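You operate a simulated robot arm through the tools that you are given. There is no shell and no other tool.

The job below is to be done with a simulated robot arm. You get a single attempt, and the scene is never put back.

JOB
Pump one 20 ml dose of detergent into the purple-band cup.
Fine: set the white knob before you pump; bring the slider back to the middle with the cup in it. Set down upright: what you pick out.

Only the result counts: the job must be done as asked and must still hold three seconds after the hand-in. Knocking over, shifting, dropping, spilling or breaking anything else fails it.

ROBOT AND FRAMES
A 6-joint arm with a two-finger gripper, fixed in place. Base frame: the origin is on the floor under the middle of its stand, x ahead of it, y to its left, z up; the work surface is at about z = 800. Readings come in mm, rad, newtons and seconds.
With the tool pointing down near the work surface it reaches from about 360 to 860 mm from the base axis. Its first joint turns from -2.897 to 2.897 rad. Payload 2.45 kg.
The TCP is the grasp point between the finger pads, 20 mm short of the fingertips. In the tool frame z runs along the fingers and y along their closing line. The gripper opens to 140 mm; its body begins 168 mm behind the TCP.
Orientation is that of the tool frame in the base frame, as a unit quaternion [x, y, z, w]. With the fingers straight down and closing along the base's y, the tool's x points along the base's -x, its y along +y and its z along -z.

CONTROLS
- The arm moves only by the tool drive_tool. Its argument "motion" is a list of rows, each an object of numbers (a shift or turn left out is 0, a gripper value left out holds the last): "x", "y", "z": the shift along the tool's x, y, z in mm; "wx", "wy", "wz": the turn, a rotation vector about the tool's x, y, z in rad; "grip": the opening, from 0 (shut) to 1 (fully open). In form: [{"x": .., "y": .., "z": .., "wx": .., "wy": .., "wz": .., "grip": ..}, ...]. A call has 1 to 20 rows; each row shifts and turns the commanded pose from where the row before left it, along the tool's axes as they then stand. Rows are played at 5 a second. More than 50 mm and 0.15 rad between two rows, or a gripper value outside its range, and nothing of the call is played. Where a pose cannot be reached the arm comes as near as it can. A force on the tool above 40 N (or 10 N above the force at the start of the call, whichever is more), or a blocked arm, ends the call early, and 0.2 s more pass. Each finger travels about 45 mm/s and halts on what it meets, pressing with about 22 N; the grip force reading is that of the motor and also rises with nothing between the fingers. The clock runs only during rows and for 0.2 s after the last one: add rows that do not move to give the fingers time. The reply holds the time, the measured pose of the TCP, the force on the tool along the base axes, the opening and the grip force, in the units named above and with some noise, with the torque about the TCP (base axes, N m) and any sound that the robot's microphone picked up, and new pictures: "show" is both (left out), scene, wrist or none.
- Cameras (640 x 400 px; columns grow to the right, rows downward): "scene" is fixed at [399.1, -649.1, 1409]; the picture's right is [0.76, 0.65, 0.00], its down [0.36, -0.42, -0.83] and it looks along [-0.54, 0.64, -0.55] (base axes); focal length 214 px, centre (320, 200). "wrist" rides on the gripper at [78, 11, -209] in the tool frame; the picture's right is [-0.14, 0.99, 0.00], its down [-0.92, -0.13, -0.37] and it looks along [-0.36, -0.05, 0.93] (tool axes); focal length 280 px, centre (320, 200). There is no depth. A picture from a camera that has moved, and an enlarged one, comes with that camera's place and axes in the base frame and with its lens.
- slide_trunk(by): moves the trunk up (or, below 0, down) by that many mm; the arm rides with it, the base frame stays. It gives what a move gives, with no picture.
- enlarge(camera, box): a new picture of the part [left, top, right, bottom] of that camera's present view, enlarged. The clock stands still meanwhile.
- job_done(): hands the job in; it is judged then, once.

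Places have to be worked out from the pictures, the camera data and where the tool is seen. Open the gripper and draw the arm clear of the work before you hand the job in, unless the task says otherwise.

The tools are called after "Request:" by a JSON object that holds its "op" and its "data". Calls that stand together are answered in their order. drive_tool: Moves the arm, as the interface text tells. Its arguments: {"type":"object","properties":{"motion":{"type":"array","items":{"type":"object","properties":{"x":{"type":"number"},"y":{"type":"number"},"z":{"type":"number"},"wx":{"type":"number"},"wy":{"type":"number"},"wz":{"type":"number"},"grip":{"type":"number"}}}},"show":{"type":"string","enum":["both","scene","wrist","none"]}},"required":["motion"]} The other tools are called the same way: slide_trunk (by) moves the trunk up or down; enlarge (camera, box) takes an enlarged picture of a part of a camera's view; job_done () hands the job in.

At the start:

```text
time_s: 0.0
tool_pos: [233.6, -459.9, 1226.5]
orientation: [0.0, 1.0, -0.001, -0.001]
contact_force: [-1.3, -1.0, -0.5]
ft_torque: [0.0, 0.0, -0.02]
finger_gap: 139.9
grip_force: 0.1
trunk travel left (down, up): [-100.0, 130.0]
```

scene: 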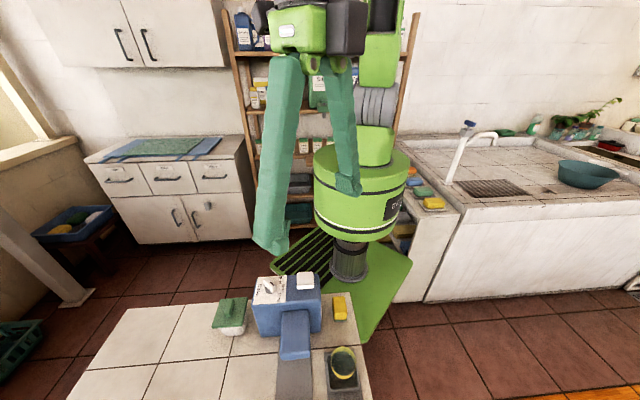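
wrist: 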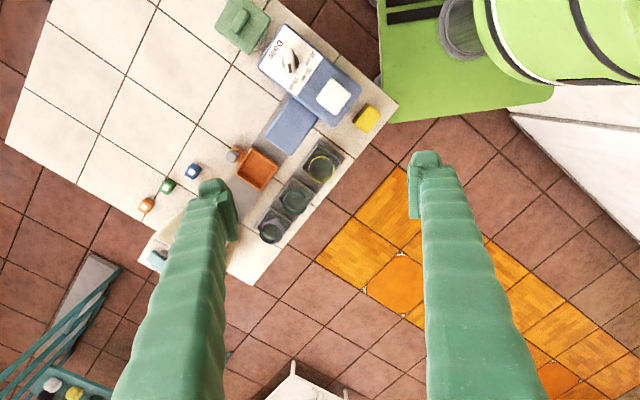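

The wrist picture shows a dispenser with a white dial, a white button, a blue channel, three cups and small coloured items. I enlarge the views to identify things before moving.

Request:
{"op": "enlarge", "data": {"camera": "wrist", "box": [200, 0, 400, 125]}}

Request:
{"op": "enlarge", "data": {"camera": "wrist", "box": [130, 120, 370, 270]}}

Request:
{"op": "enlarge", "data": {"camera": "scene", "box": [200, 260, 424, 400]}}

```text
3.20 times, centred on (300, 62) of wrist
camera zoom: at [155.6, -450.6, 1435.1], right [0.14, 0.99, 0.0], down [0.92, -0.13, 0.37], along [0.36, -0.05, -0.93], focal length 897 px, centre (384, 640)
```

zoom: 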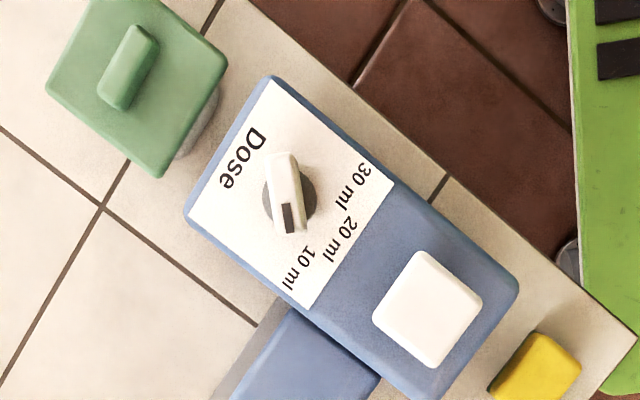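

```text
2.67 times, centred on (250, 195) of wrist
camera zoom: at [155.6, -450.6, 1435.1], right [0.14, 0.99, 0.0], down [0.92, -0.13, 0.37], along [0.36, -0.05, -0.93], focal length 748 px, centre (507, 213)
```

zoom: 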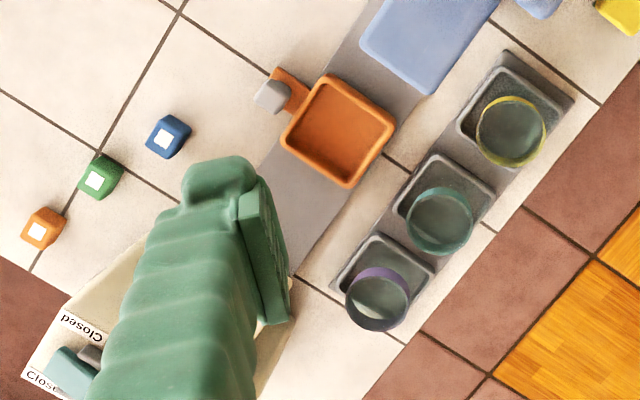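

```text
2.86 times, centred on (312, 330) of scene
camera zoom: at [399.1, -649.1, 1409.0], right [0.76, 0.65, 0.0], down [0.36, -0.42, -0.83], along [-0.54, 0.64, -0.55], focal length 613 px, centre (343, -171)
```

zoom: 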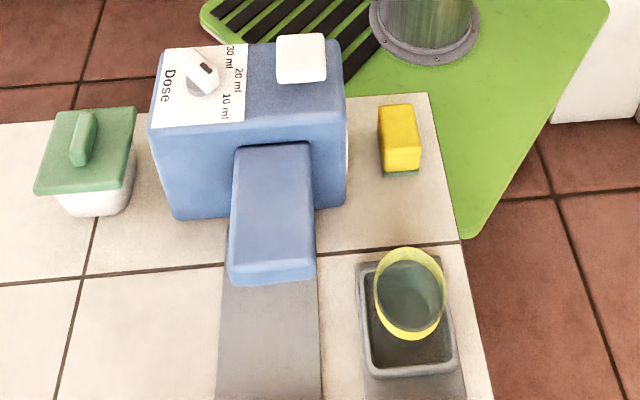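

The slider tray (orange) is on a grey rail near (297, -612), and the purple cup is the far one near (430, -600). My fingers hide part of the table (a "Closed" label), so I shift the arm sideways for a better look.

Request:
{"op": "drive_tool", "data": {"motion": [{"y": -40}, {"y": -40}, {"y": -40}, {"y": -40}, {"y": -20}, {}]}}

```text
time_s: 1.4
tool_pos: [233.0, -641.4, 1226.1]
orientation: [0.0, 1.0, 0.0, 0.001]
contact_force: [-0.4, -0.7, 0.2]
ft_torque: [-0.01, 0.0, 0.02]
finger_gap: 139.8
grip_force: 0.1
trunk travel left (down, up): [-100.0, 130.0]
camera wrist: at [154.8, -631.7, 1435.2], right [0.14, 0.99, 0.0], down [0.92, -0.13, 0.37], along [0.36, -0.05, -0.93], focal length 280 px, centre (320, 200)
```

scene: 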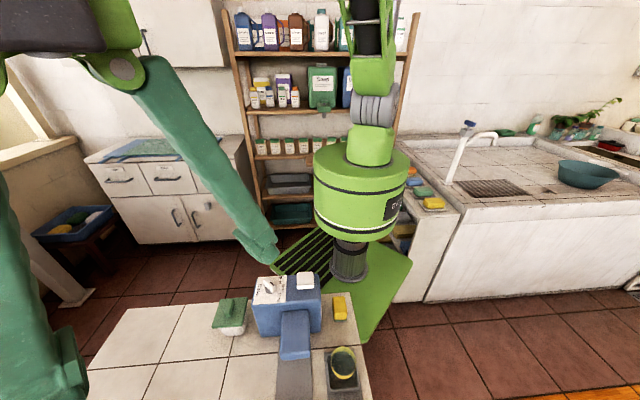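
wrist: 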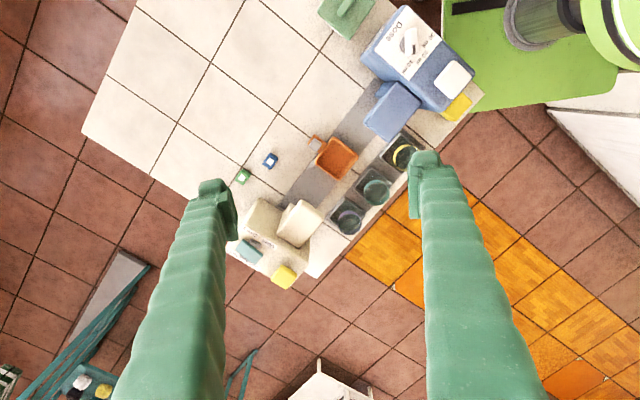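

Request:
{"op": "enlarge", "data": {"camera": "wrist", "box": [225, 120, 425, 245]}}

Request:
{"op": "enlarge", "data": {"camera": "wrist", "box": [200, 175, 360, 295]}}

Request:
{"op": "enlarge", "data": {"camera": "wrist", "box": [300, 0, 492, 120]}}

```text
3.20 times, centred on (325, 182) of wrist
camera zoom: at [154.8, -631.7, 1435.2], right [0.14, 0.99, 0.0], down [0.92, -0.13, 0.37], along [0.36, -0.05, -0.93], focal length 897 px, centre (304, 256)
```

zoom: 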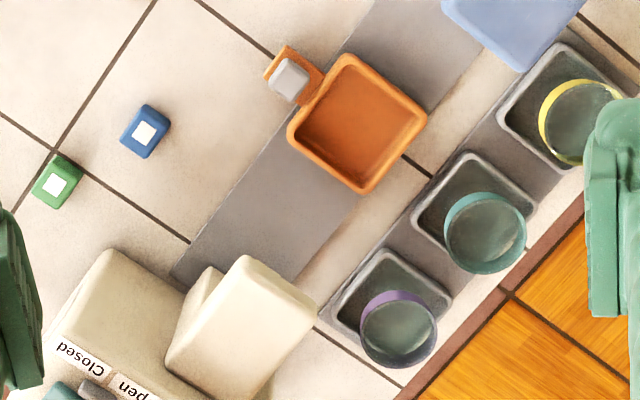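

```text
3.33 times, centred on (280, 235) of wrist
camera zoom: at [154.8, -631.7, 1435.2], right [0.14, 0.99, 0.0], down [0.92, -0.13, 0.37], along [0.36, -0.05, -0.93], focal length 935 px, centre (453, 83)
```

zoom: 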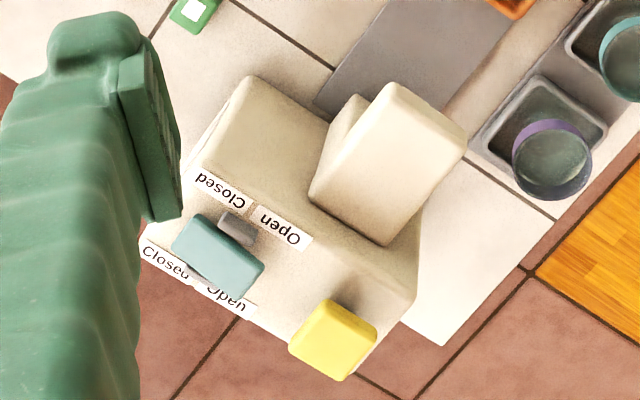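

```text
3.33 times, centred on (396, 60) of wrist
camera zoom: at [154.8, -631.7, 1435.2], right [0.14, 0.99, 0.0], down [0.92, -0.13, 0.37], along [0.36, -0.05, -0.93], focal length 935 px, centre (67, 667)
```

zoom: 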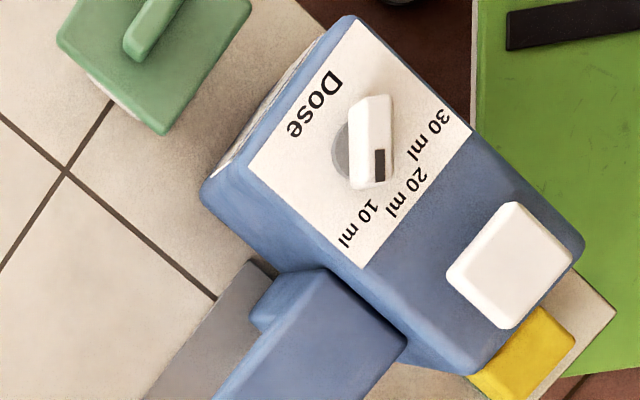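

There are two machines at the rail's ends: the blue one with the dose knob and a white pad, and a cream one with an Open/Closed lever and a yellow pad. I move to the far side and tilt the wrist to read the labels on their side faces.

Request:
{"op": "drive_tool", "data": {"motion": [{"x": 45}, {"x": 45}, {"x": 45}, {"x": 45}, {"x": 45}, {"x": 45}, {"wz": -0.13}, {"wz": -0.13}, {"wz": -0.13}, {"wz": -0.13}, {"wz": -0.13}, {"wz": -0.13}, {"wy": -0.14, "z": 40}, {"wy": -0.14, "z": 40}, {"wy": -0.14, "z": 40}, {}]}}

```text
time_s: 4.8
tool_pos: [-25.1, -629.3, 1108.3]
orientation: [-0.373, 0.904, 0.08, 0.193]
contact_force: [0.1, -0.1, -0.5]
ft_torque: [0.05, -0.01, 0.03]
finger_gap: 140.2
grip_force: 0.1
trunk travel left (down, up): [-100.0, 130.0]
camera wrist: at [-144.9, -731.8, 1267.6], right [-0.61, 0.79, 0.06], down [0.58, 0.39, 0.71], along [0.54, 0.47, -0.7], focal length 280 px, centre (320, 200)
```

scene: 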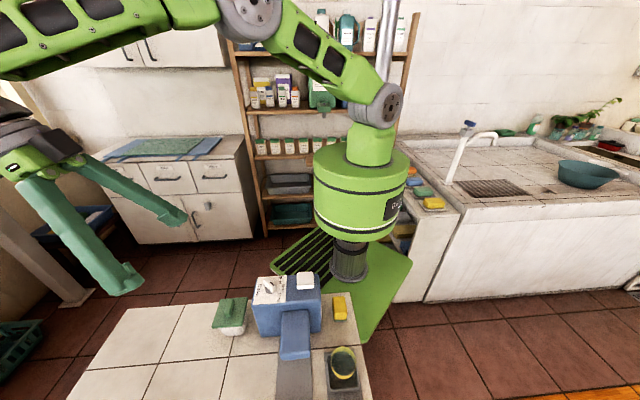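
wrist: 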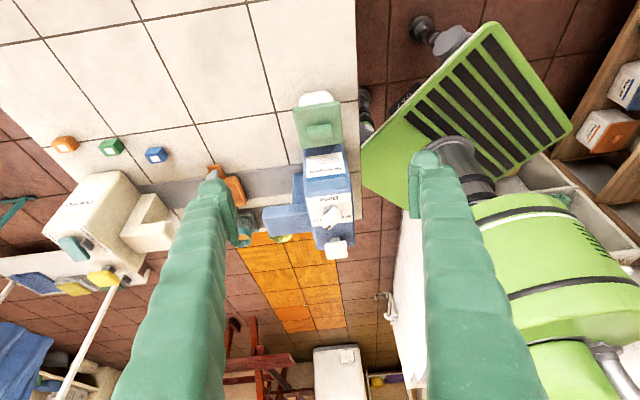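

Request:
{"op": "enlarge", "data": {"camera": "wrist", "box": [270, 130, 398, 210]}}

Request:
{"op": "enlarge", "data": {"camera": "wrist", "box": [30, 130, 222, 290]}}

Request:
{"op": "enlarge", "data": {"camera": "wrist", "box": [200, 70, 392, 270]}}

```text
5.00 times, centred on (334, 170) of wrist
camera zoom: at [-144.9, -731.8, 1267.6], right [-0.61, 0.79, 0.06], down [0.58, 0.39, 0.71], along [0.54, 0.47, -0.7], focal length 1402 px, centre (250, 350)
```

zoom: 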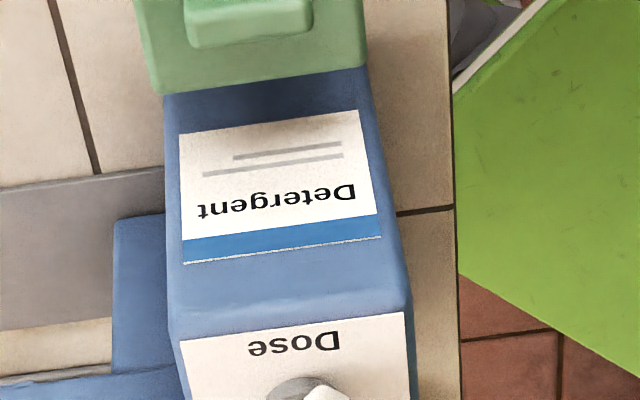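

```text
2.50 times, centred on (126, 210) of wrist
camera zoom: at [-144.9, -731.8, 1267.6], right [-0.61, 0.79, 0.06], down [0.58, 0.39, 0.71], along [0.54, 0.47, -0.7], focal length 701 px, centre (805, 175)
```

zoom: 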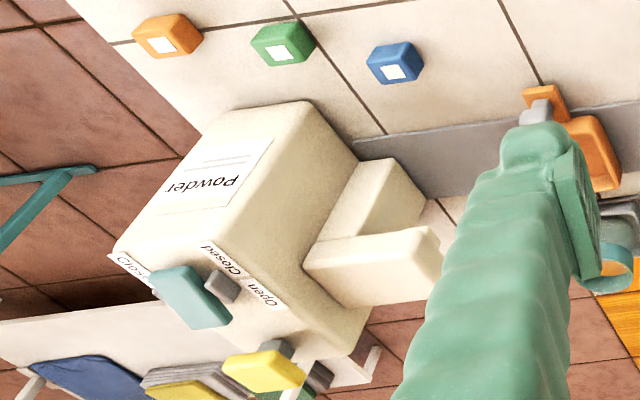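

```text
2.00 times, centred on (296, 170) of wrist
camera zoom: at [-144.9, -731.8, 1267.6], right [-0.61, 0.79, 0.06], down [0.58, 0.39, 0.71], along [0.54, 0.47, -0.7], focal length 561 px, centre (368, 260)
```

zoom: 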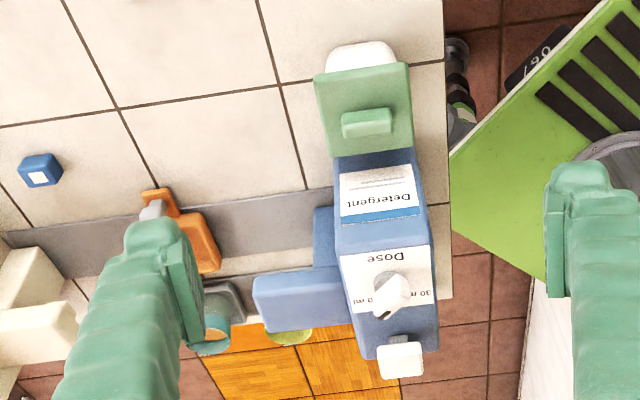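

The blue machine is labelled Detergent and the cream one Powder, so the blue machine is the one to use. I untilt the tool, turn it back to yaw 0 and move above the knob to see its pointer closely.

Request:
{"op": "drive_tool", "data": {"motion": [{"wy": 0.14}, {"wy": 0.14}, {"wy": 0.14}, {"wz": 0.13}, {"wz": 0.13}, {"wz": 0.13}, {"wz": 0.13}, {"wz": 0.13}, {"wz": 0.13}, {"x": -35, "y": 30}, {"x": -35, "y": 35}, {"x": -28, "y": 35}, {"y": 34}, {}]}}

```text
time_s: 7.8
tool_pos: [73.8, -493.1, 1107.1]
orientation: [0.0, 1.0, 0.0, 0.0]
contact_force: [-0.3, -0.5, 0.4]
ft_torque: [-0.02, -0.02, -0.02]
finger_gap: 139.9
grip_force: 0.1
trunk travel left (down, up): [-100.0, 130.0]
camera wrist: at [-3.5, -483.0, 1316.7], right [0.14, 0.99, 0.0], down [0.92, -0.13, 0.37], along [0.37, -0.05, -0.93], focal length 280 px, centre (320, 200)
```

scene: 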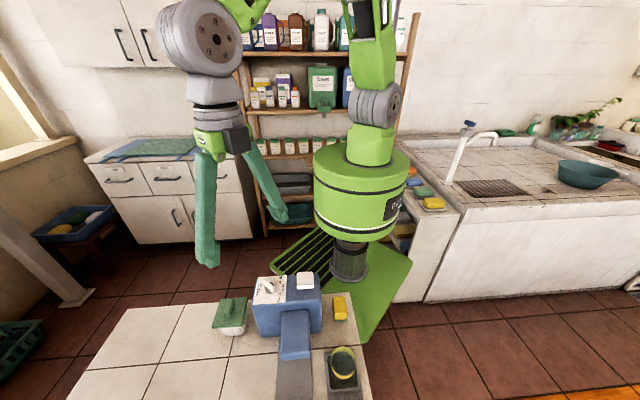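
wrist: 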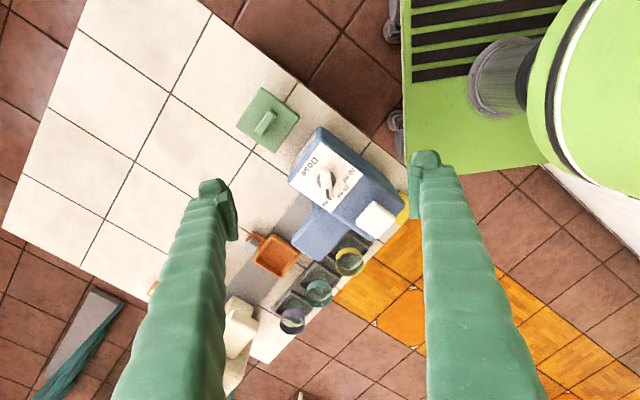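

Request:
{"op": "enlarge", "data": {"camera": "wrist", "box": [280, 120, 408, 200]}}

Request:
{"op": "enlarge", "data": {"camera": "wrist", "box": [230, 180, 422, 300]}}

Request:
{"op": "enlarge", "data": {"camera": "scene", "box": [240, 260, 368, 340]}}

```text
5.00 times, centred on (344, 160) of wrist
camera zoom: at [-3.5, -483.0, 1316.7], right [0.14, 0.99, 0.0], down [0.92, -0.13, 0.37], along [0.37, -0.05, -0.93], focal length 1402 px, centre (200, 400)
```

zoom: 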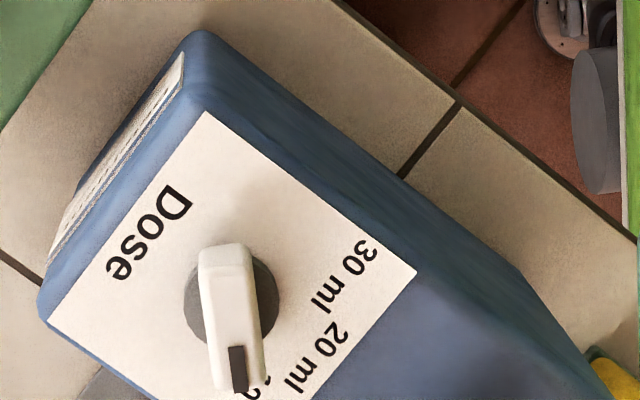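

```text
3.33 times, centred on (326, 240) of wrist
camera zoom: at [-3.5, -483.0, 1316.7], right [0.14, 0.99, 0.0], down [0.92, -0.13, 0.37], along [0.37, -0.05, -0.93], focal length 935 px, centre (300, 67)
```

zoom: 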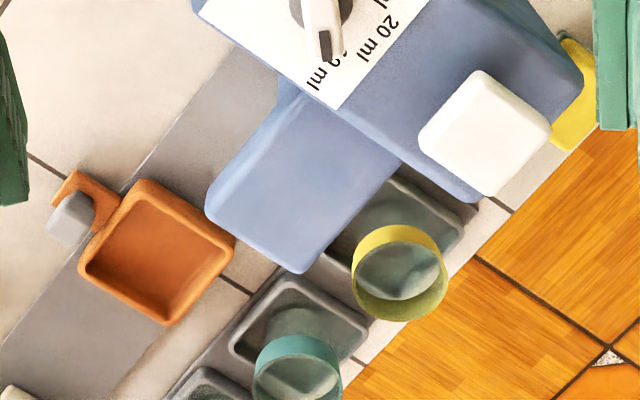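

```text
5.00 times, centred on (304, 300) of scene
camera zoom: at [399.1, -649.1, 1409.0], right [0.76, 0.65, 0.0], down [0.36, -0.42, -0.83], along [-0.54, 0.64, -0.55], focal length 1072 px, centre (400, -300)
```

zoom: 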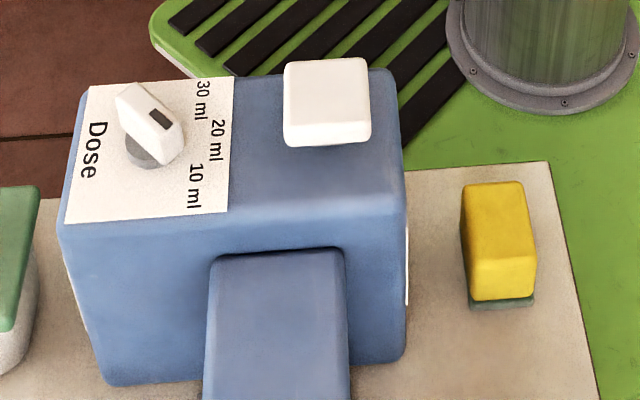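

The knob's black pointer sits at 10 ml, and the machine's label is turned 45°, so 20 ml needs a +45° (ccw) turn. I put the knob axis at about (114.5, -490.5), lever top near z 980 and top face near z 947. I narrow the gripper and move above the knob.

Request:
{"op": "drive_tool", "data": {"motion": [{"x": -20, "y": 1.5, "grip": 0.4}, {"x": -20, "y": 1.5}, {"z": 25}, {"z": 25}, {"z": 25}, {}]}}

Request:
{"op": "enlarge", "data": {"camera": "wrist", "box": [220, 120, 420, 245]}}

Request:
{"op": "enlarge", "data": {"camera": "scene", "box": [200, 200, 360, 320]}}

```text
time_s: 9.2
tool_pos: [113.5, -493.5, 1032.4]
orientation: [0.0, 1.0, 0.0, 0.0]
contact_force: [1.0, -0.3, -0.2]
ft_torque: [-0.03, -0.02, 0.01]
finger_gap: 56.2
grip_force: 0.0
trunk travel left (down, up): [-100.0, 130.0]
camera wrist: at [36.4, -482.4, 1241.6], right [0.14, 0.99, 0.0], down [0.92, -0.13, 0.37], along [0.37, -0.05, -0.93], focal length 280 px, centre (320, 200)
```

scene: 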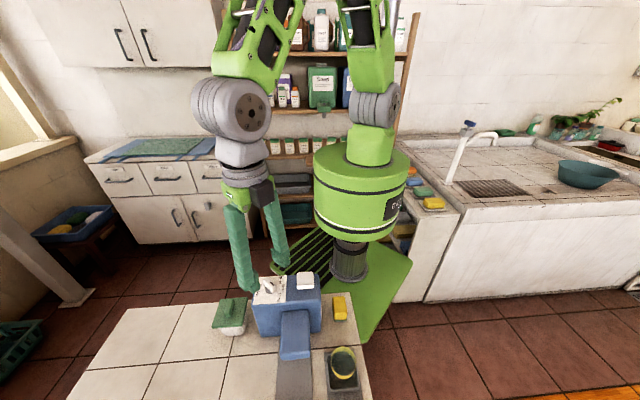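
wrist: 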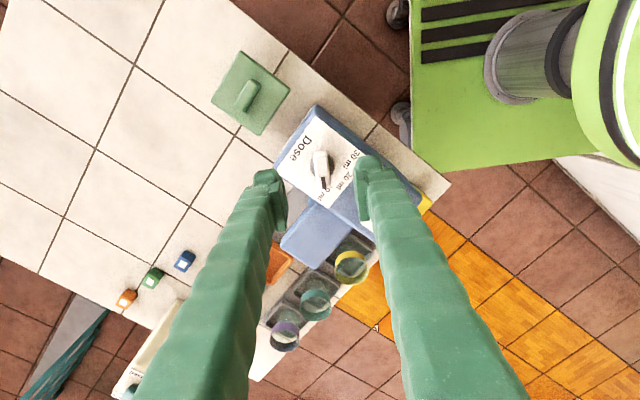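

```text
3.20 times, centred on (320, 182) of wrist
camera zoom: at [36.4, -482.4, 1241.6], right [0.14, 0.99, 0.0], down [0.92, -0.13, 0.37], along [0.37, -0.05, -0.93], focal length 897 px, centre (320, 256)
```

zoom: 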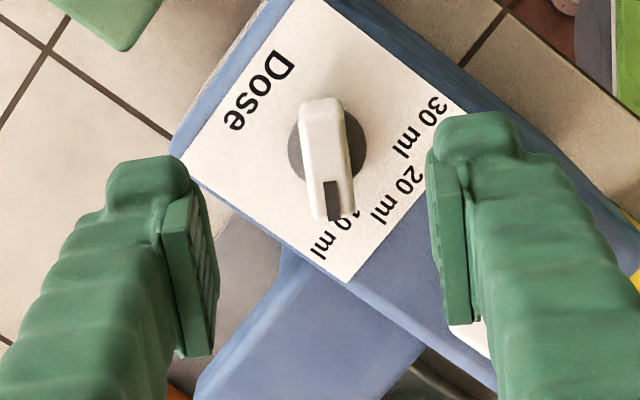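

```text
3.33 times, centred on (280, 260) of scene
camera zoom: at [399.1, -649.1, 1409.0], right [0.76, 0.65, 0.0], down [0.36, -0.42, -0.83], along [-0.54, 0.64, -0.55], focal length 715 px, centre (453, 0)
```

zoom: 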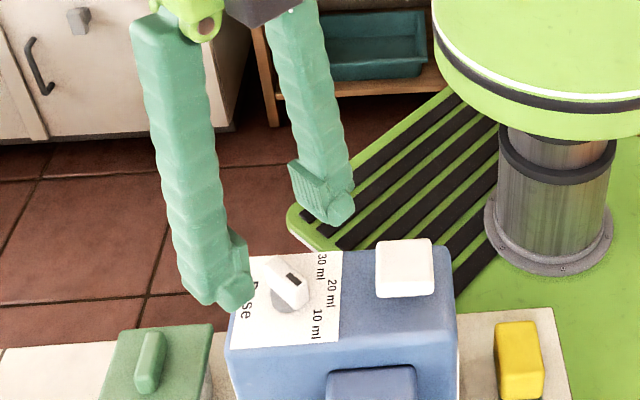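

The image shows the lever about 2 mm to +y of the tool line, with its long side along base x between the fingers. I correct that and go down beside the lever to about z 978 before closing.

Request:
{"op": "drive_tool", "data": {"motion": [{"y": 2.3}, {"z": 20}, {"z": 20}, {"z": 14}, {}]}}

Request:
{"op": "enlarge", "data": {"camera": "wrist", "box": [220, 120, 420, 245]}}

Request:
{"op": "enlarge", "data": {"camera": "scene", "box": [216, 240, 344, 320]}}

```text
time_s: 10.4
tool_pos: [113.7, -490.3, 978.0]
orientation: [0.0, 1.0, 0.0, 0.0]
contact_force: [-0.5, -0.7, 1.3]
ft_torque: [0.03, 0.0, 0.0]
finger_gap: 55.6
grip_force: 0.0
trunk travel left (down, up): [-100.0, 130.0]
camera wrist: at [35.2, -479.6, 1187.7], right [0.14, 0.99, 0.0], down [0.92, -0.13, 0.37], along [0.36, -0.05, -0.93], focal length 280 px, centre (320, 200)
```

scene: 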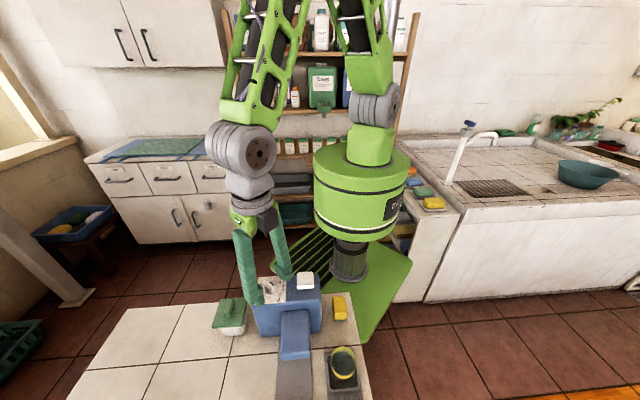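
wrist: 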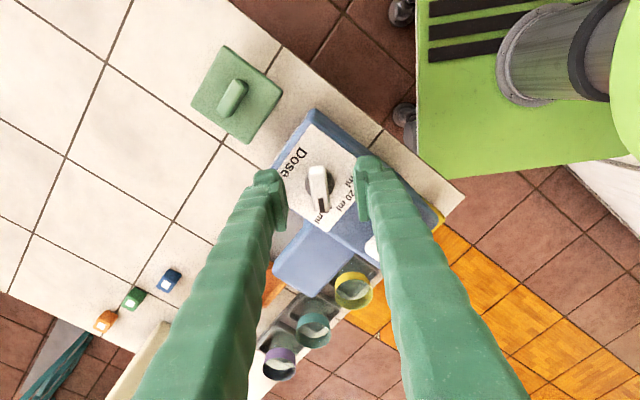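

```text
3.20 times, centred on (320, 182) of wrist
camera zoom: at [35.2, -479.6, 1187.7], right [0.14, 0.99, 0.0], down [0.92, -0.13, 0.37], along [0.36, -0.05, -0.93], focal length 897 px, centre (320, 256)
```

zoom: 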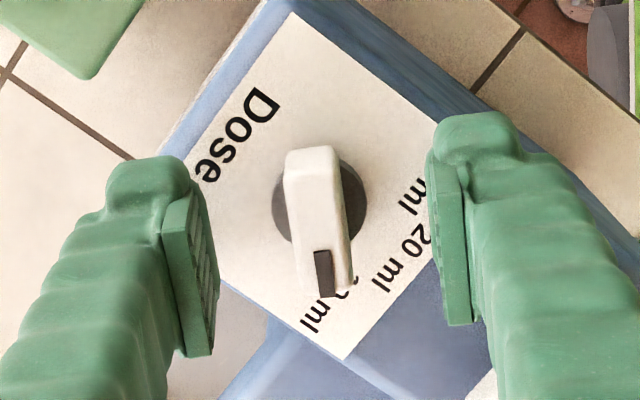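

```text
5.00 times, centred on (280, 280) of scene
camera zoom: at [399.1, -649.1, 1409.0], right [0.76, 0.65, 0.0], down [0.36, -0.42, -0.83], along [-0.54, 0.64, -0.55], focal length 1072 px, centre (520, -200)
```

zoom: 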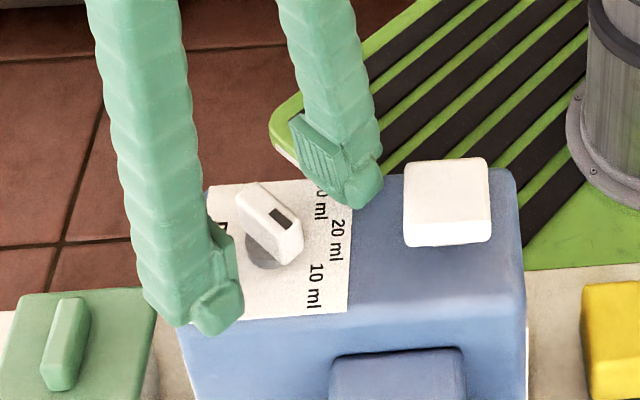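

The lever is centred between the fingers, tips about 10 mm above the top face. I close on the lever.

Request:
{"op": "drive_tool", "data": {"motion": [{"grip": 0.25}, {"grip": 0.15}, {"grip": 0.05}, {"grip": 0.05}, {"grip": 0.05}, {}]}}

Request:
{"op": "enlarge", "data": {"camera": "wrist", "box": [220, 120, 420, 245]}}

```text
time_s: 11.8
tool_pos: [113.6, -490.3, 978.9]
orientation: [0.0, 1.0, 0.0, 0.0]
contact_force: [-0.6, -0.5, -0.9]
ft_torque: [-0.04, 0.01, -0.03]
finger_gap: 13.1
grip_force: 39.3
trunk travel left (down, up): [-100.0, 130.0]
camera wrist: at [35.2, -479.6, 1188.0], right [0.14, 0.99, 0.0], down [0.92, -0.13, 0.37], along [0.36, -0.05, -0.93], focal length 280 px, centre (320, 200)
```

scene: 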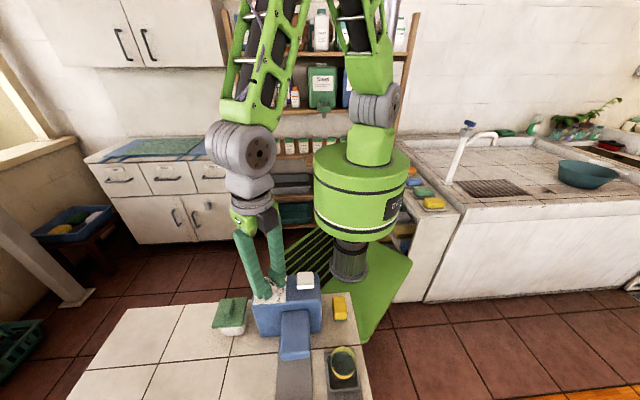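
wrist: 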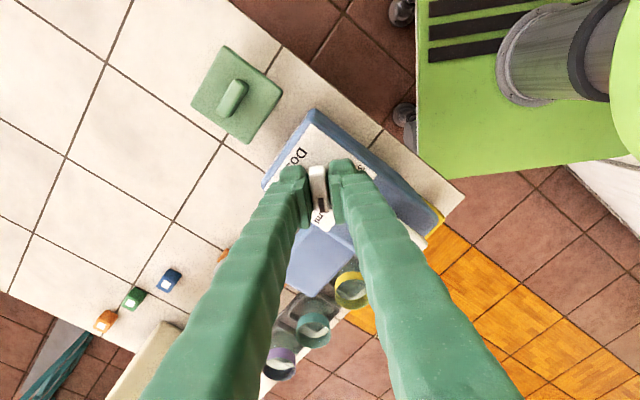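

```text
3.20 times, centred on (320, 182) of wrist
camera zoom: at [35.2, -479.6, 1188.0], right [0.14, 0.99, 0.0], down [0.92, -0.13, 0.37], along [0.36, -0.05, -0.93], focal length 897 px, centre (320, 256)
```

zoom: 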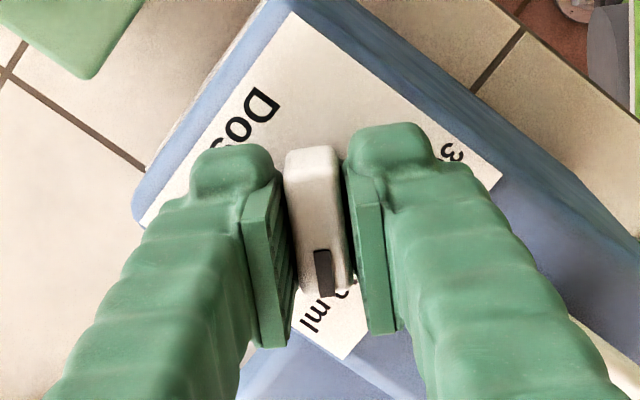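

The lever is held (gap 13 mm). I turn ccw from above in small steps, starting with 0.4 rad to check torque and direction.

Request:
{"op": "drive_tool", "data": {"motion": [{"wz": -0.08}, {"wz": -0.08}, {"wz": -0.08}, {"wz": -0.08}, {"wz": -0.08}, {}]}}

Request:
{"op": "enlarge", "data": {"camera": "wrist", "box": [220, 120, 420, 245]}}

```text
time_s: 13.2
tool_pos: [113.4, -489.0, 977.9]
orientation: [-0.199, 0.98, 0.001, 0.0]
contact_force: [-0.9, 2.6, -6.2]
ft_torque: [0.01, 0.09, -0.03]
finger_gap: 13.1
grip_force: 39.4
trunk travel left (down, up): [-100.0, 130.0]
camera wrist: at [37.0, -510.4, 1188.0], right [-0.26, 0.97, 0.0], down [0.9, 0.24, 0.37], along [0.36, 0.1, -0.93], focal length 280 px, centre (320, 200)
```

scene: 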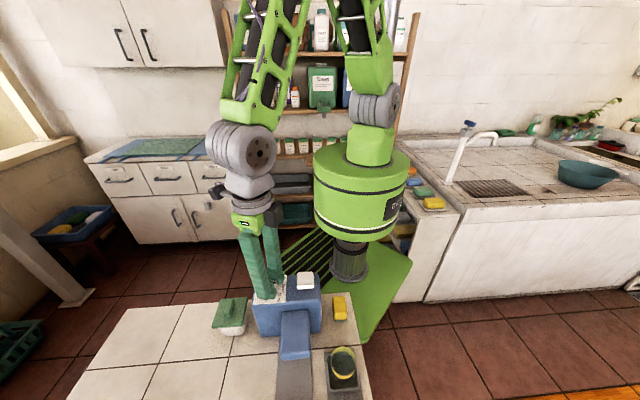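
wrist: 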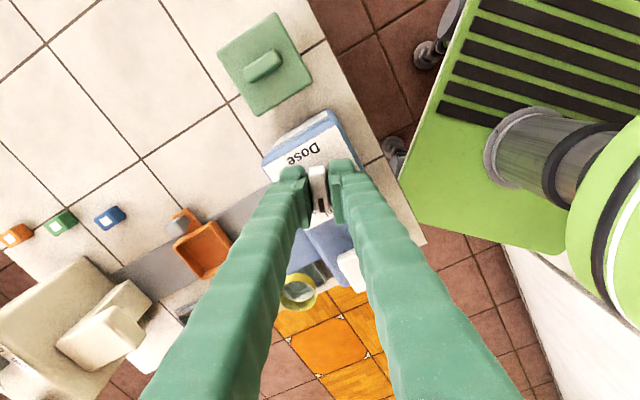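

```text
3.20 times, centred on (320, 182) of wrist
camera zoom: at [37.0, -510.4, 1188.0], right [-0.26, 0.97, 0.0], down [0.9, 0.24, 0.37], along [0.36, 0.1, -0.93], focal length 897 px, centre (320, 256)
```

zoom: 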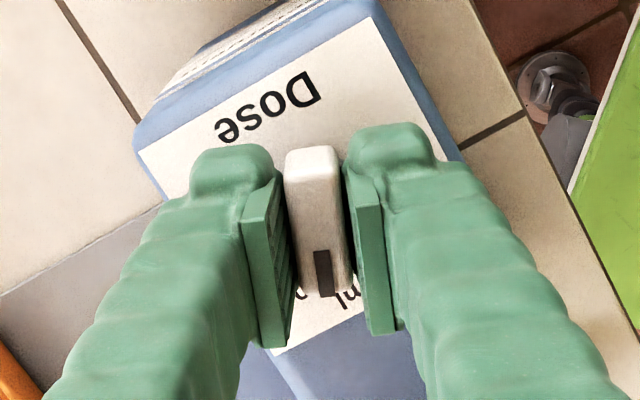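

The knob turns with the gripper at low torque. I turn the remaining 0.385 rad to reach 45° in all.

Request:
{"op": "drive_tool", "data": {"motion": [{"wz": -0.08}, {"wz": -0.08}, {"wz": -0.08}, {"wz": -0.08}, {"wz": -0.065}, {}]}}

Request:
{"op": "enlarge", "data": {"camera": "wrist", "box": [220, 120, 420, 245]}}

```text
time_s: 14.6
tool_pos: [113.3, -489.5, 979.4]
orientation: [-0.383, 0.924, 0.001, 0.001]
contact_force: [-8.1, 9.2, -8.4]
ft_torque: [0.06, 0.07, -0.05]
finger_gap: 13.3
grip_force: 39.2
trunk travel left (down, up): [-100.0, 130.0]
camera wrist: at [49.8, -537.1, 1187.9], right [-0.6, 0.8, 0.0], down [0.74, 0.56, 0.37], along [0.29, 0.22, -0.93], focal length 280 px, centre (320, 200)
```

scene: 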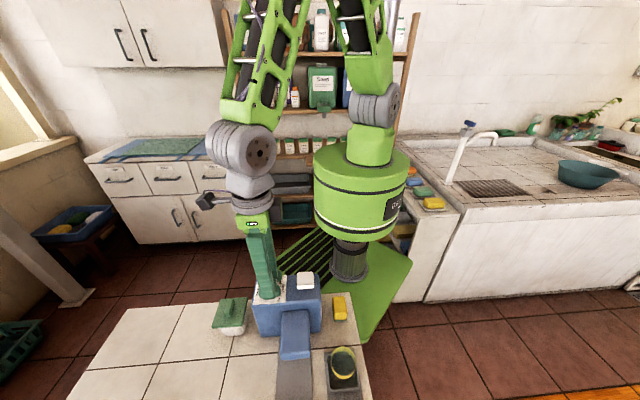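
wrist: 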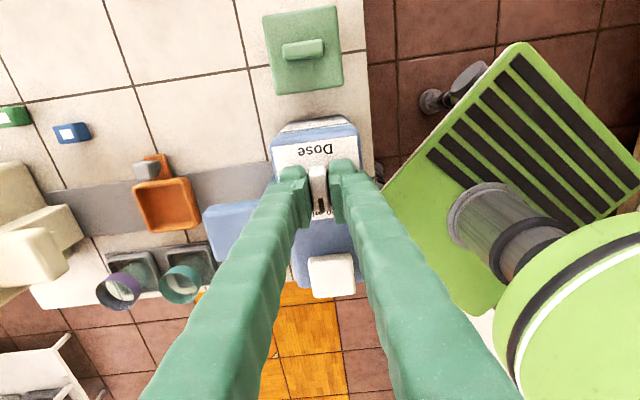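

```text
3.20 times, centred on (320, 182) of wrist
camera zoom: at [49.8, -537.1, 1187.9], right [-0.6, 0.8, 0.0], down [0.74, 0.56, 0.37], along [0.29, 0.22, -0.93], focal length 897 px, centre (320, 256)
```

zoom: 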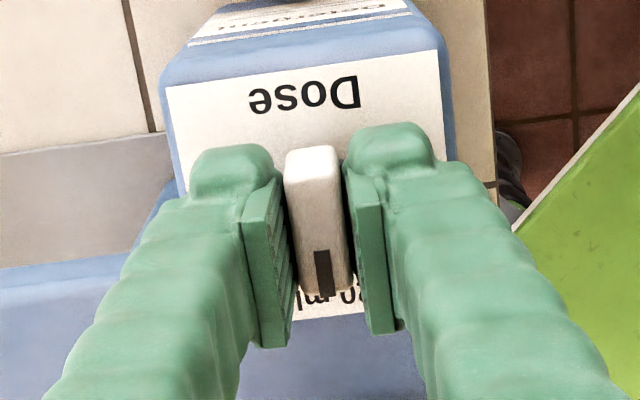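

The tool is at exactly 45° and the lever lies square with the machine, pointing at 20 ml. I open the fingers and rise to check the setting.

Request:
{"op": "drive_tool", "data": {"motion": [{"grip": 0.2}, {"grip": 0.35}, {"grip": 0.4}, {}, {"z": -20}, {"z": -30}, {"z": -40}, {}]}}

Request:
{"op": "enlarge", "data": {"camera": "wrist", "box": [220, 120, 420, 245]}}

Request:
{"op": "enlarge", "data": {"camera": "scene", "box": [240, 260, 368, 340]}}

```text
time_s: 16.4
tool_pos: [112.3, -491.7, 1070.6]
orientation: [-0.382, 0.924, 0.0, 0.0]
contact_force: [0.4, 0.3, 0.1]
ft_torque: [0.0, 0.01, 0.01]
finger_gap: 56.0
grip_force: 0.0
trunk travel left (down, up): [-100.0, 130.0]
camera wrist: at [49.2, -538.8, 1279.9], right [-0.6, 0.8, 0.0], down [0.74, 0.56, 0.37], along [0.29, 0.22, -0.93], focal length 280 px, centre (320, 200)
```

scene: 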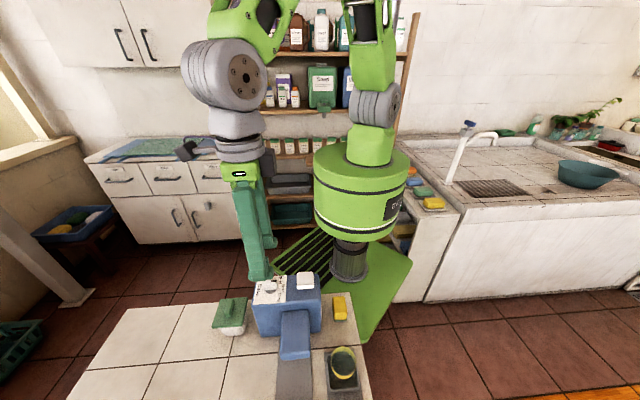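
wrist: 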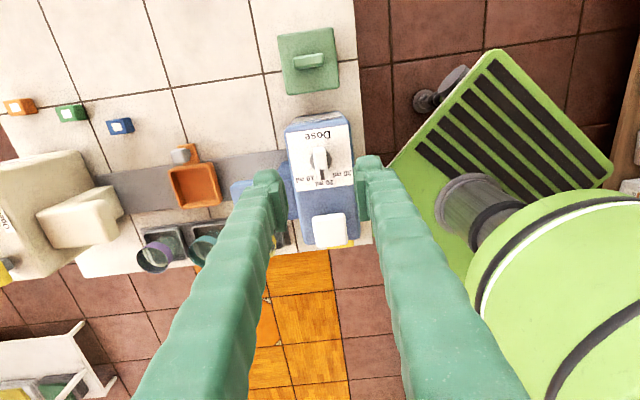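

```text
3.20 times, centred on (320, 182) of wrist
camera zoom: at [49.2, -538.8, 1279.9], right [-0.6, 0.8, 0.0], down [0.74, 0.56, 0.37], along [0.29, 0.22, -0.93], focal length 897 px, centre (320, 256)
```

zoom: 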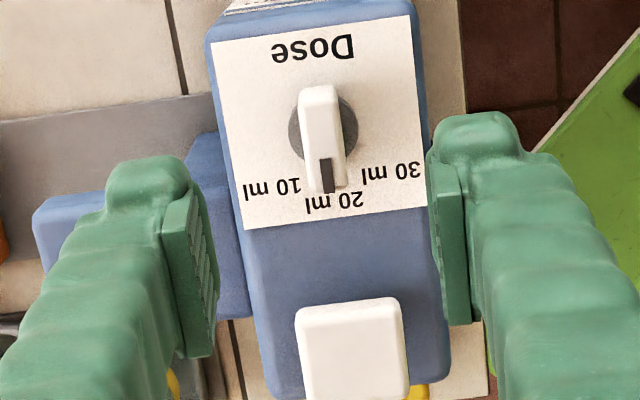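

```text
5.00 times, centred on (304, 300) of scene
camera zoom: at [399.1, -649.1, 1409.0], right [0.76, 0.65, 0.0], down [0.36, -0.42, -0.83], along [-0.54, 0.64, -0.55], focal length 1072 px, centre (400, -300)
```

zoom: 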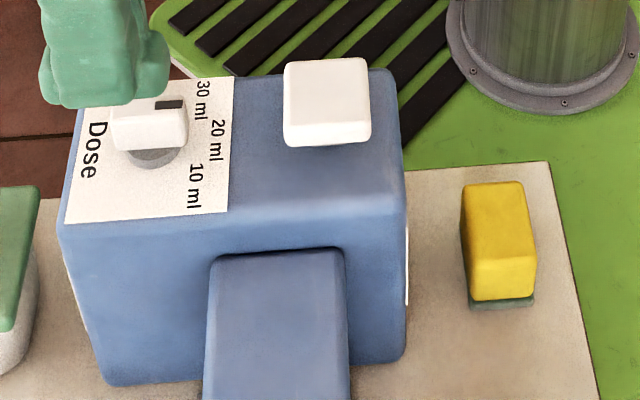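

The knob now points at 20 ml. Next I turn the tool so the fingers close across the cup row, and move over toward the purple cup for a close look.

Request:
{"op": "drive_tool", "data": {"motion": [{"wz": 0.1428, "z": -5}, {"wz": 0.1428, "z": -5}, {"wz": 0.1428}, {"wz": 0.1428}, {"wz": 0.1428}, {"wz": 0.1428}, {"wz": 0.1428}, {"wz": 0.1428}, {"wz": 0.1428}, {"wz": 0.1428}, {"wz": 0.1428}, {"x": -42, "y": 23}, {"x": -42, "y": 23}, {"x": -42, "y": 23}, {"x": -42, "y": 23}, {"x": -42, "y": 23}, {"x": -42, "y": 23}, {}]}}

Request:
{"op": "enlarge", "data": {"camera": "wrist", "box": [200, 100, 440, 250]}}

```text
time_s: 20.2
tool_pos: [389.9, -569.7, 1079.1]
orientation: [0.384, 0.924, -0.001, 0.0]
contact_force: [0.0, 0.7, -0.2]
ft_torque: [0.03, 0.01, -0.02]
finger_gap: 55.9
grip_force: 0.0
trunk travel left (down, up): [-100.0, 130.0]
camera wrist: at [342.3, -507.4, 1288.6], right [0.8, 0.6, 0.0], down [0.56, -0.74, 0.37], along [0.22, -0.29, -0.93], focal length 280 px, centre (320, 200)
```

scene: 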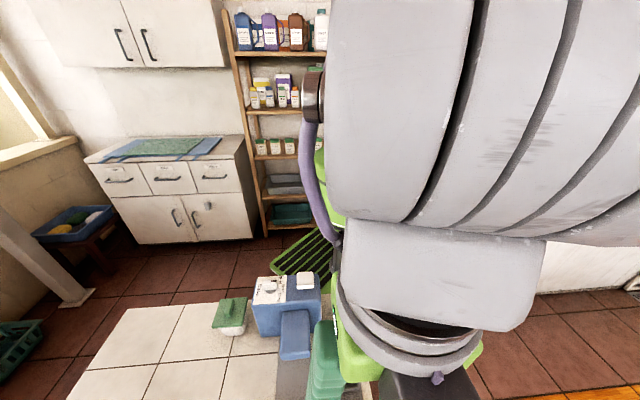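
wrist: 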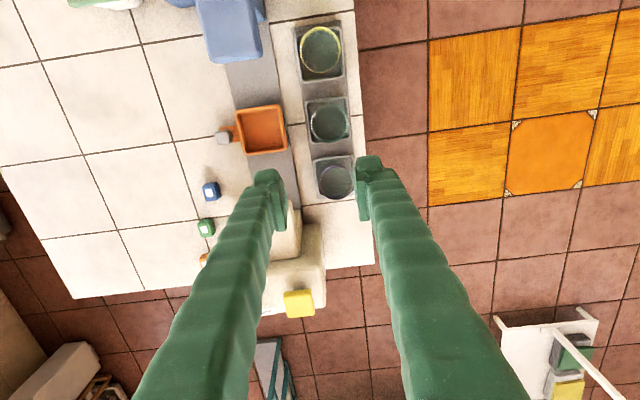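

```text
2.67 times, centred on (320, 175) of wrist
camera zoom: at [342.3, -507.4, 1288.6], right [0.8, 0.6, 0.0], down [0.56, -0.74, 0.37], along [0.22, -0.29, -0.93], focal length 748 px, centre (320, 267)
```

zoom: 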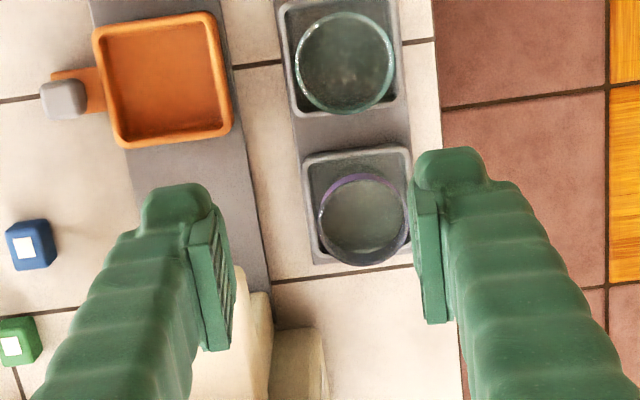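

The top view puts the purple cup near (448, -604), the tray near (300, -611) and its handle near (261, -654). Closing along base x keeps both fingers clear of the teal cup and the cream spout, so I turn to yaw -90° and come over the cup for a closer look.

Request:
{"op": "drive_tool", "data": {"motion": [{"wz": 0.131, "grip": 0.6}, {"wz": 0.131}, {"wz": 0.131}, {"wz": 0.131}, {"wz": 0.131}, {"wz": 0.1304}, {"x": -17, "y": 29}, {"x": -17, "y": 29}, {"z": 30}, {"z": 30}, {"z": 30}, {"z": 20}, {}]}}

Request:
{"op": "enlarge", "data": {"camera": "wrist", "box": [200, 100, 440, 250]}}

Request:
{"op": "enlarge", "data": {"camera": "scene", "box": [240, 260, 464, 400]}}

```text
time_s: 23.0
tool_pos: [447.3, -605.1, 970.0]
orientation: [0.707, 0.707, 0.0, -0.001]
contact_force: [-0.9, -0.5, -0.3]
ft_torque: [-0.01, 0.01, 0.03]
finger_gap: 84.0
grip_force: 0.1
trunk travel left (down, up): [-100.0, 130.0]
camera wrist: at [458.4, -526.5, 1179.3], right [0.99, -0.14, 0.0], down [-0.13, -0.92, 0.37], along [-0.05, -0.37, -0.93], focal length 280 px, centre (320, 200)
```

scene: 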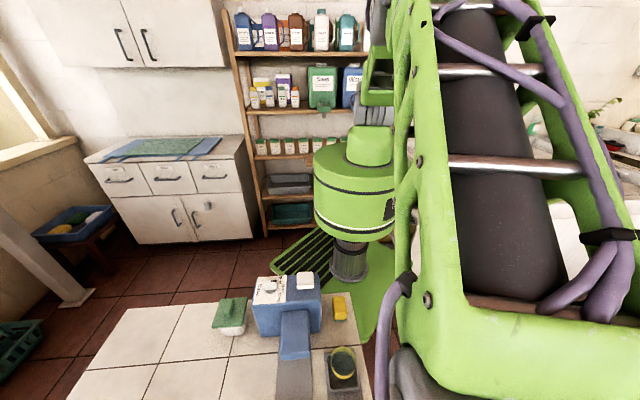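
wrist: 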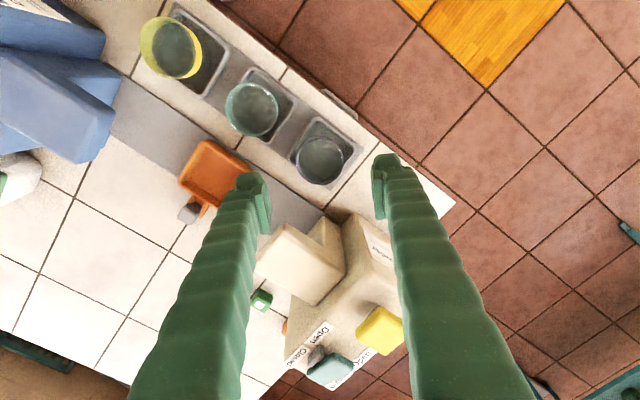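

```text
2.67 times, centred on (320, 175) of wrist
camera zoom: at [458.4, -526.5, 1179.3], right [0.99, -0.14, 0.0], down [-0.13, -0.92, 0.37], along [-0.05, -0.37, -0.93], focal length 748 px, centre (320, 267)
```

zoom: 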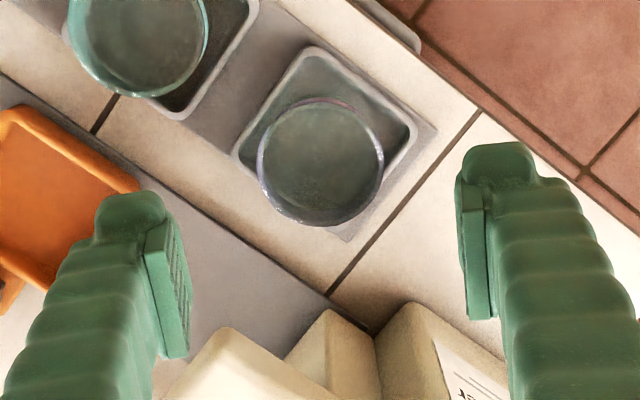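

```text
2.86 times, centred on (352, 330) of scene
camera zoom: at [399.1, -649.1, 1409.0], right [0.76, 0.65, 0.0], down [0.36, -0.42, -0.83], along [-0.54, 0.64, -0.55], focal length 613 px, centre (229, -171)
```

zoom: 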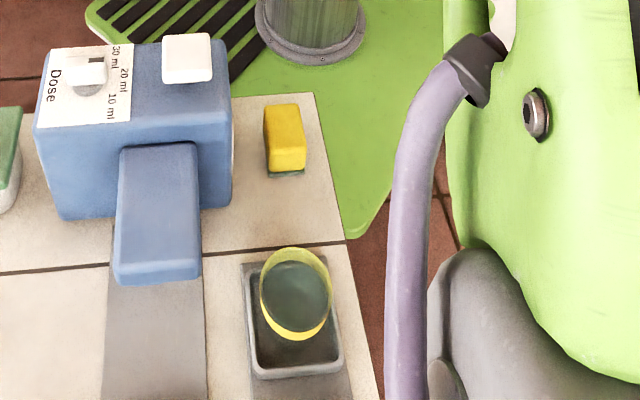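

Triangulation puts the purple rim at about z 856, centre (448, -604.6), diameter about 56 mm, and the tool sits right above it. I go down in stages with the fingers 84 mm apart.

Request:
{"op": "drive_tool", "data": {"motion": [{"z": 20}, {"z": 20}, {"z": 20}, {"z": 15}, {}]}}

Request:
{"op": "enlarge", "data": {"camera": "wrist", "box": [200, 100, 440, 250]}}

```text
time_s: 24.2
tool_pos: [446.3, -605.0, 893.9]
orientation: [0.708, 0.707, 0.0, 0.0]
contact_force: [-0.1, 0.9, -0.7]
ft_torque: [-0.03, 0.01, -0.01]
finger_gap: 83.9
grip_force: 0.1
trunk travel left (down, up): [-100.0, 130.0]
camera wrist: at [457.8, -527.2, 1102.7], right [0.99, -0.14, 0.0], down [-0.13, -0.92, 0.37], along [-0.05, -0.37, -0.93], focal length 280 px, centre (320, 200)
```

scene: 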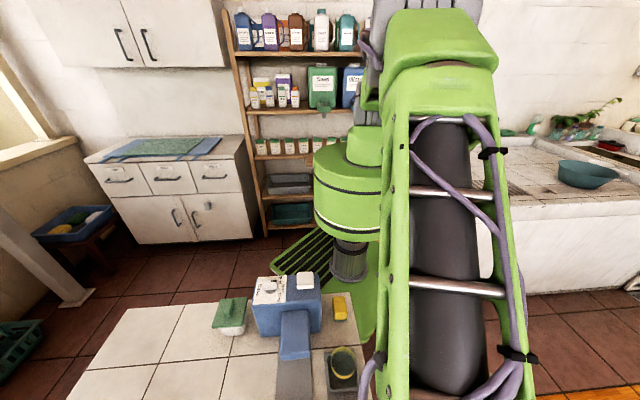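
wrist: 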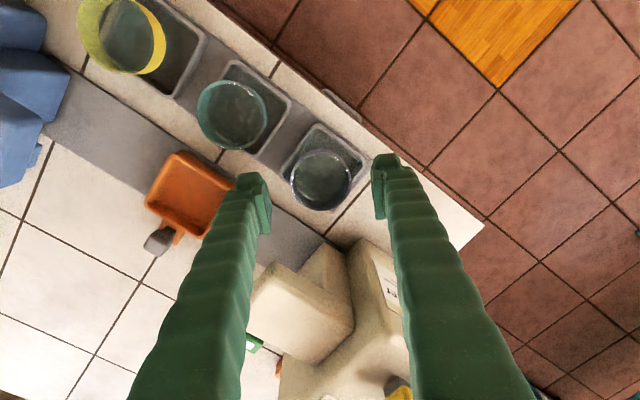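

```text
2.67 times, centred on (320, 175) of wrist
camera zoom: at [457.8, -527.2, 1102.7], right [0.99, -0.14, 0.0], down [-0.13, -0.92, 0.37], along [-0.05, -0.37, -0.93], focal length 748 px, centre (320, 267)
```

zoom: 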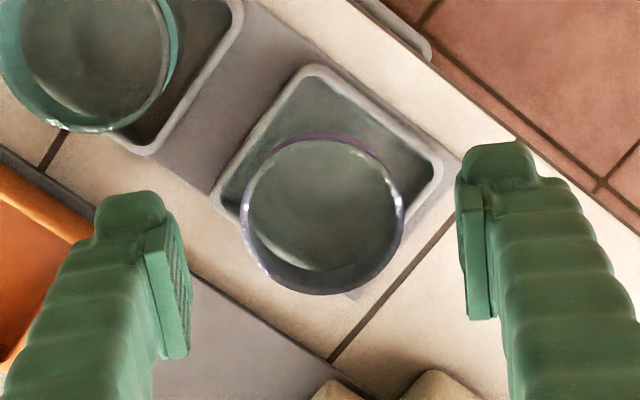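

The rim reads z ≈ 856 again and the cup is centred between the fingers. I descend the last 42 mm slowly.

Request:
{"op": "drive_tool", "data": {"motion": [{"z": 12}, {"z": 12}, {"z": 10}, {"z": 8}, {}]}}

Request:
{"op": "enlarge", "data": {"camera": "wrist", "box": [200, 100, 440, 250]}}

```text
time_s: 25.4
tool_pos: [447.0, -605.1, 852.1]
orientation: [0.708, 0.707, 0.0, 0.0]
contact_force: [0.0, 0.2, 0.0]
ft_torque: [0.0, 0.0, -0.01]
finger_gap: 84.1
grip_force: 0.0
trunk travel left (down, up): [-100.0, 130.0]
camera wrist: at [458.1, -526.4, 1061.1], right [0.99, -0.14, 0.0], down [-0.13, -0.92, 0.37], along [-0.05, -0.37, -0.93], focal length 280 px, centre (320, 200)
```

scene: 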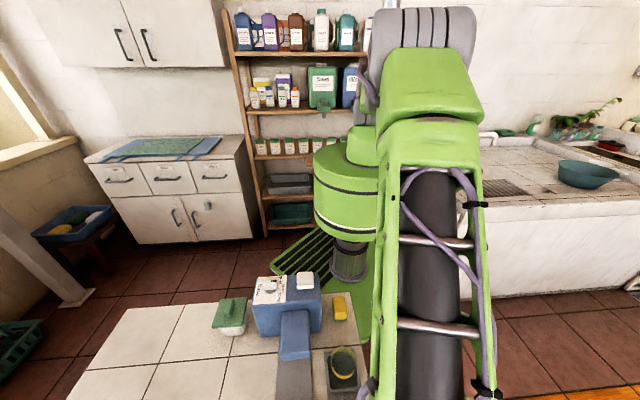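
wrist: 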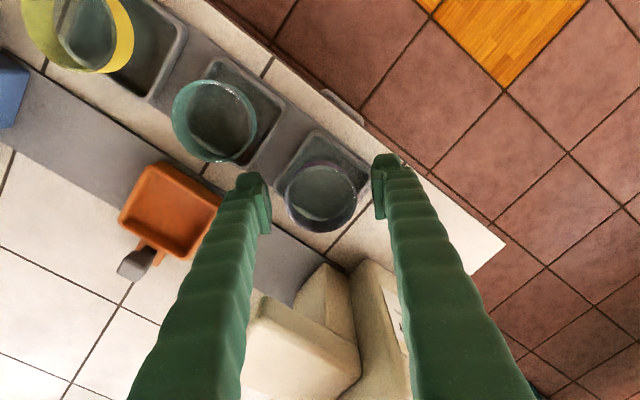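

```text
2.67 times, centred on (320, 175) of wrist
camera zoom: at [458.1, -526.4, 1061.1], right [0.99, -0.14, 0.0], down [-0.13, -0.92, 0.37], along [-0.05, -0.37, -0.93], focal length 748 px, centre (320, 267)
```

zoom: 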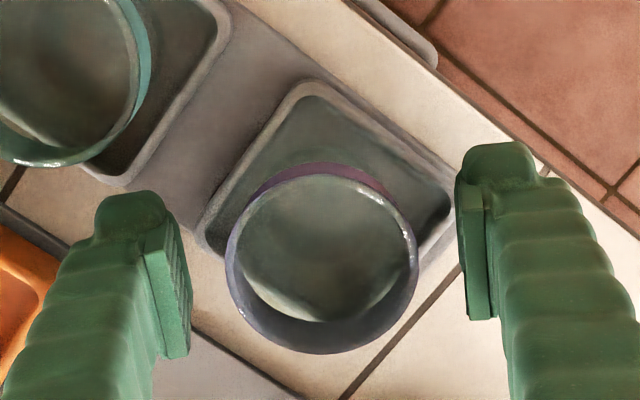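

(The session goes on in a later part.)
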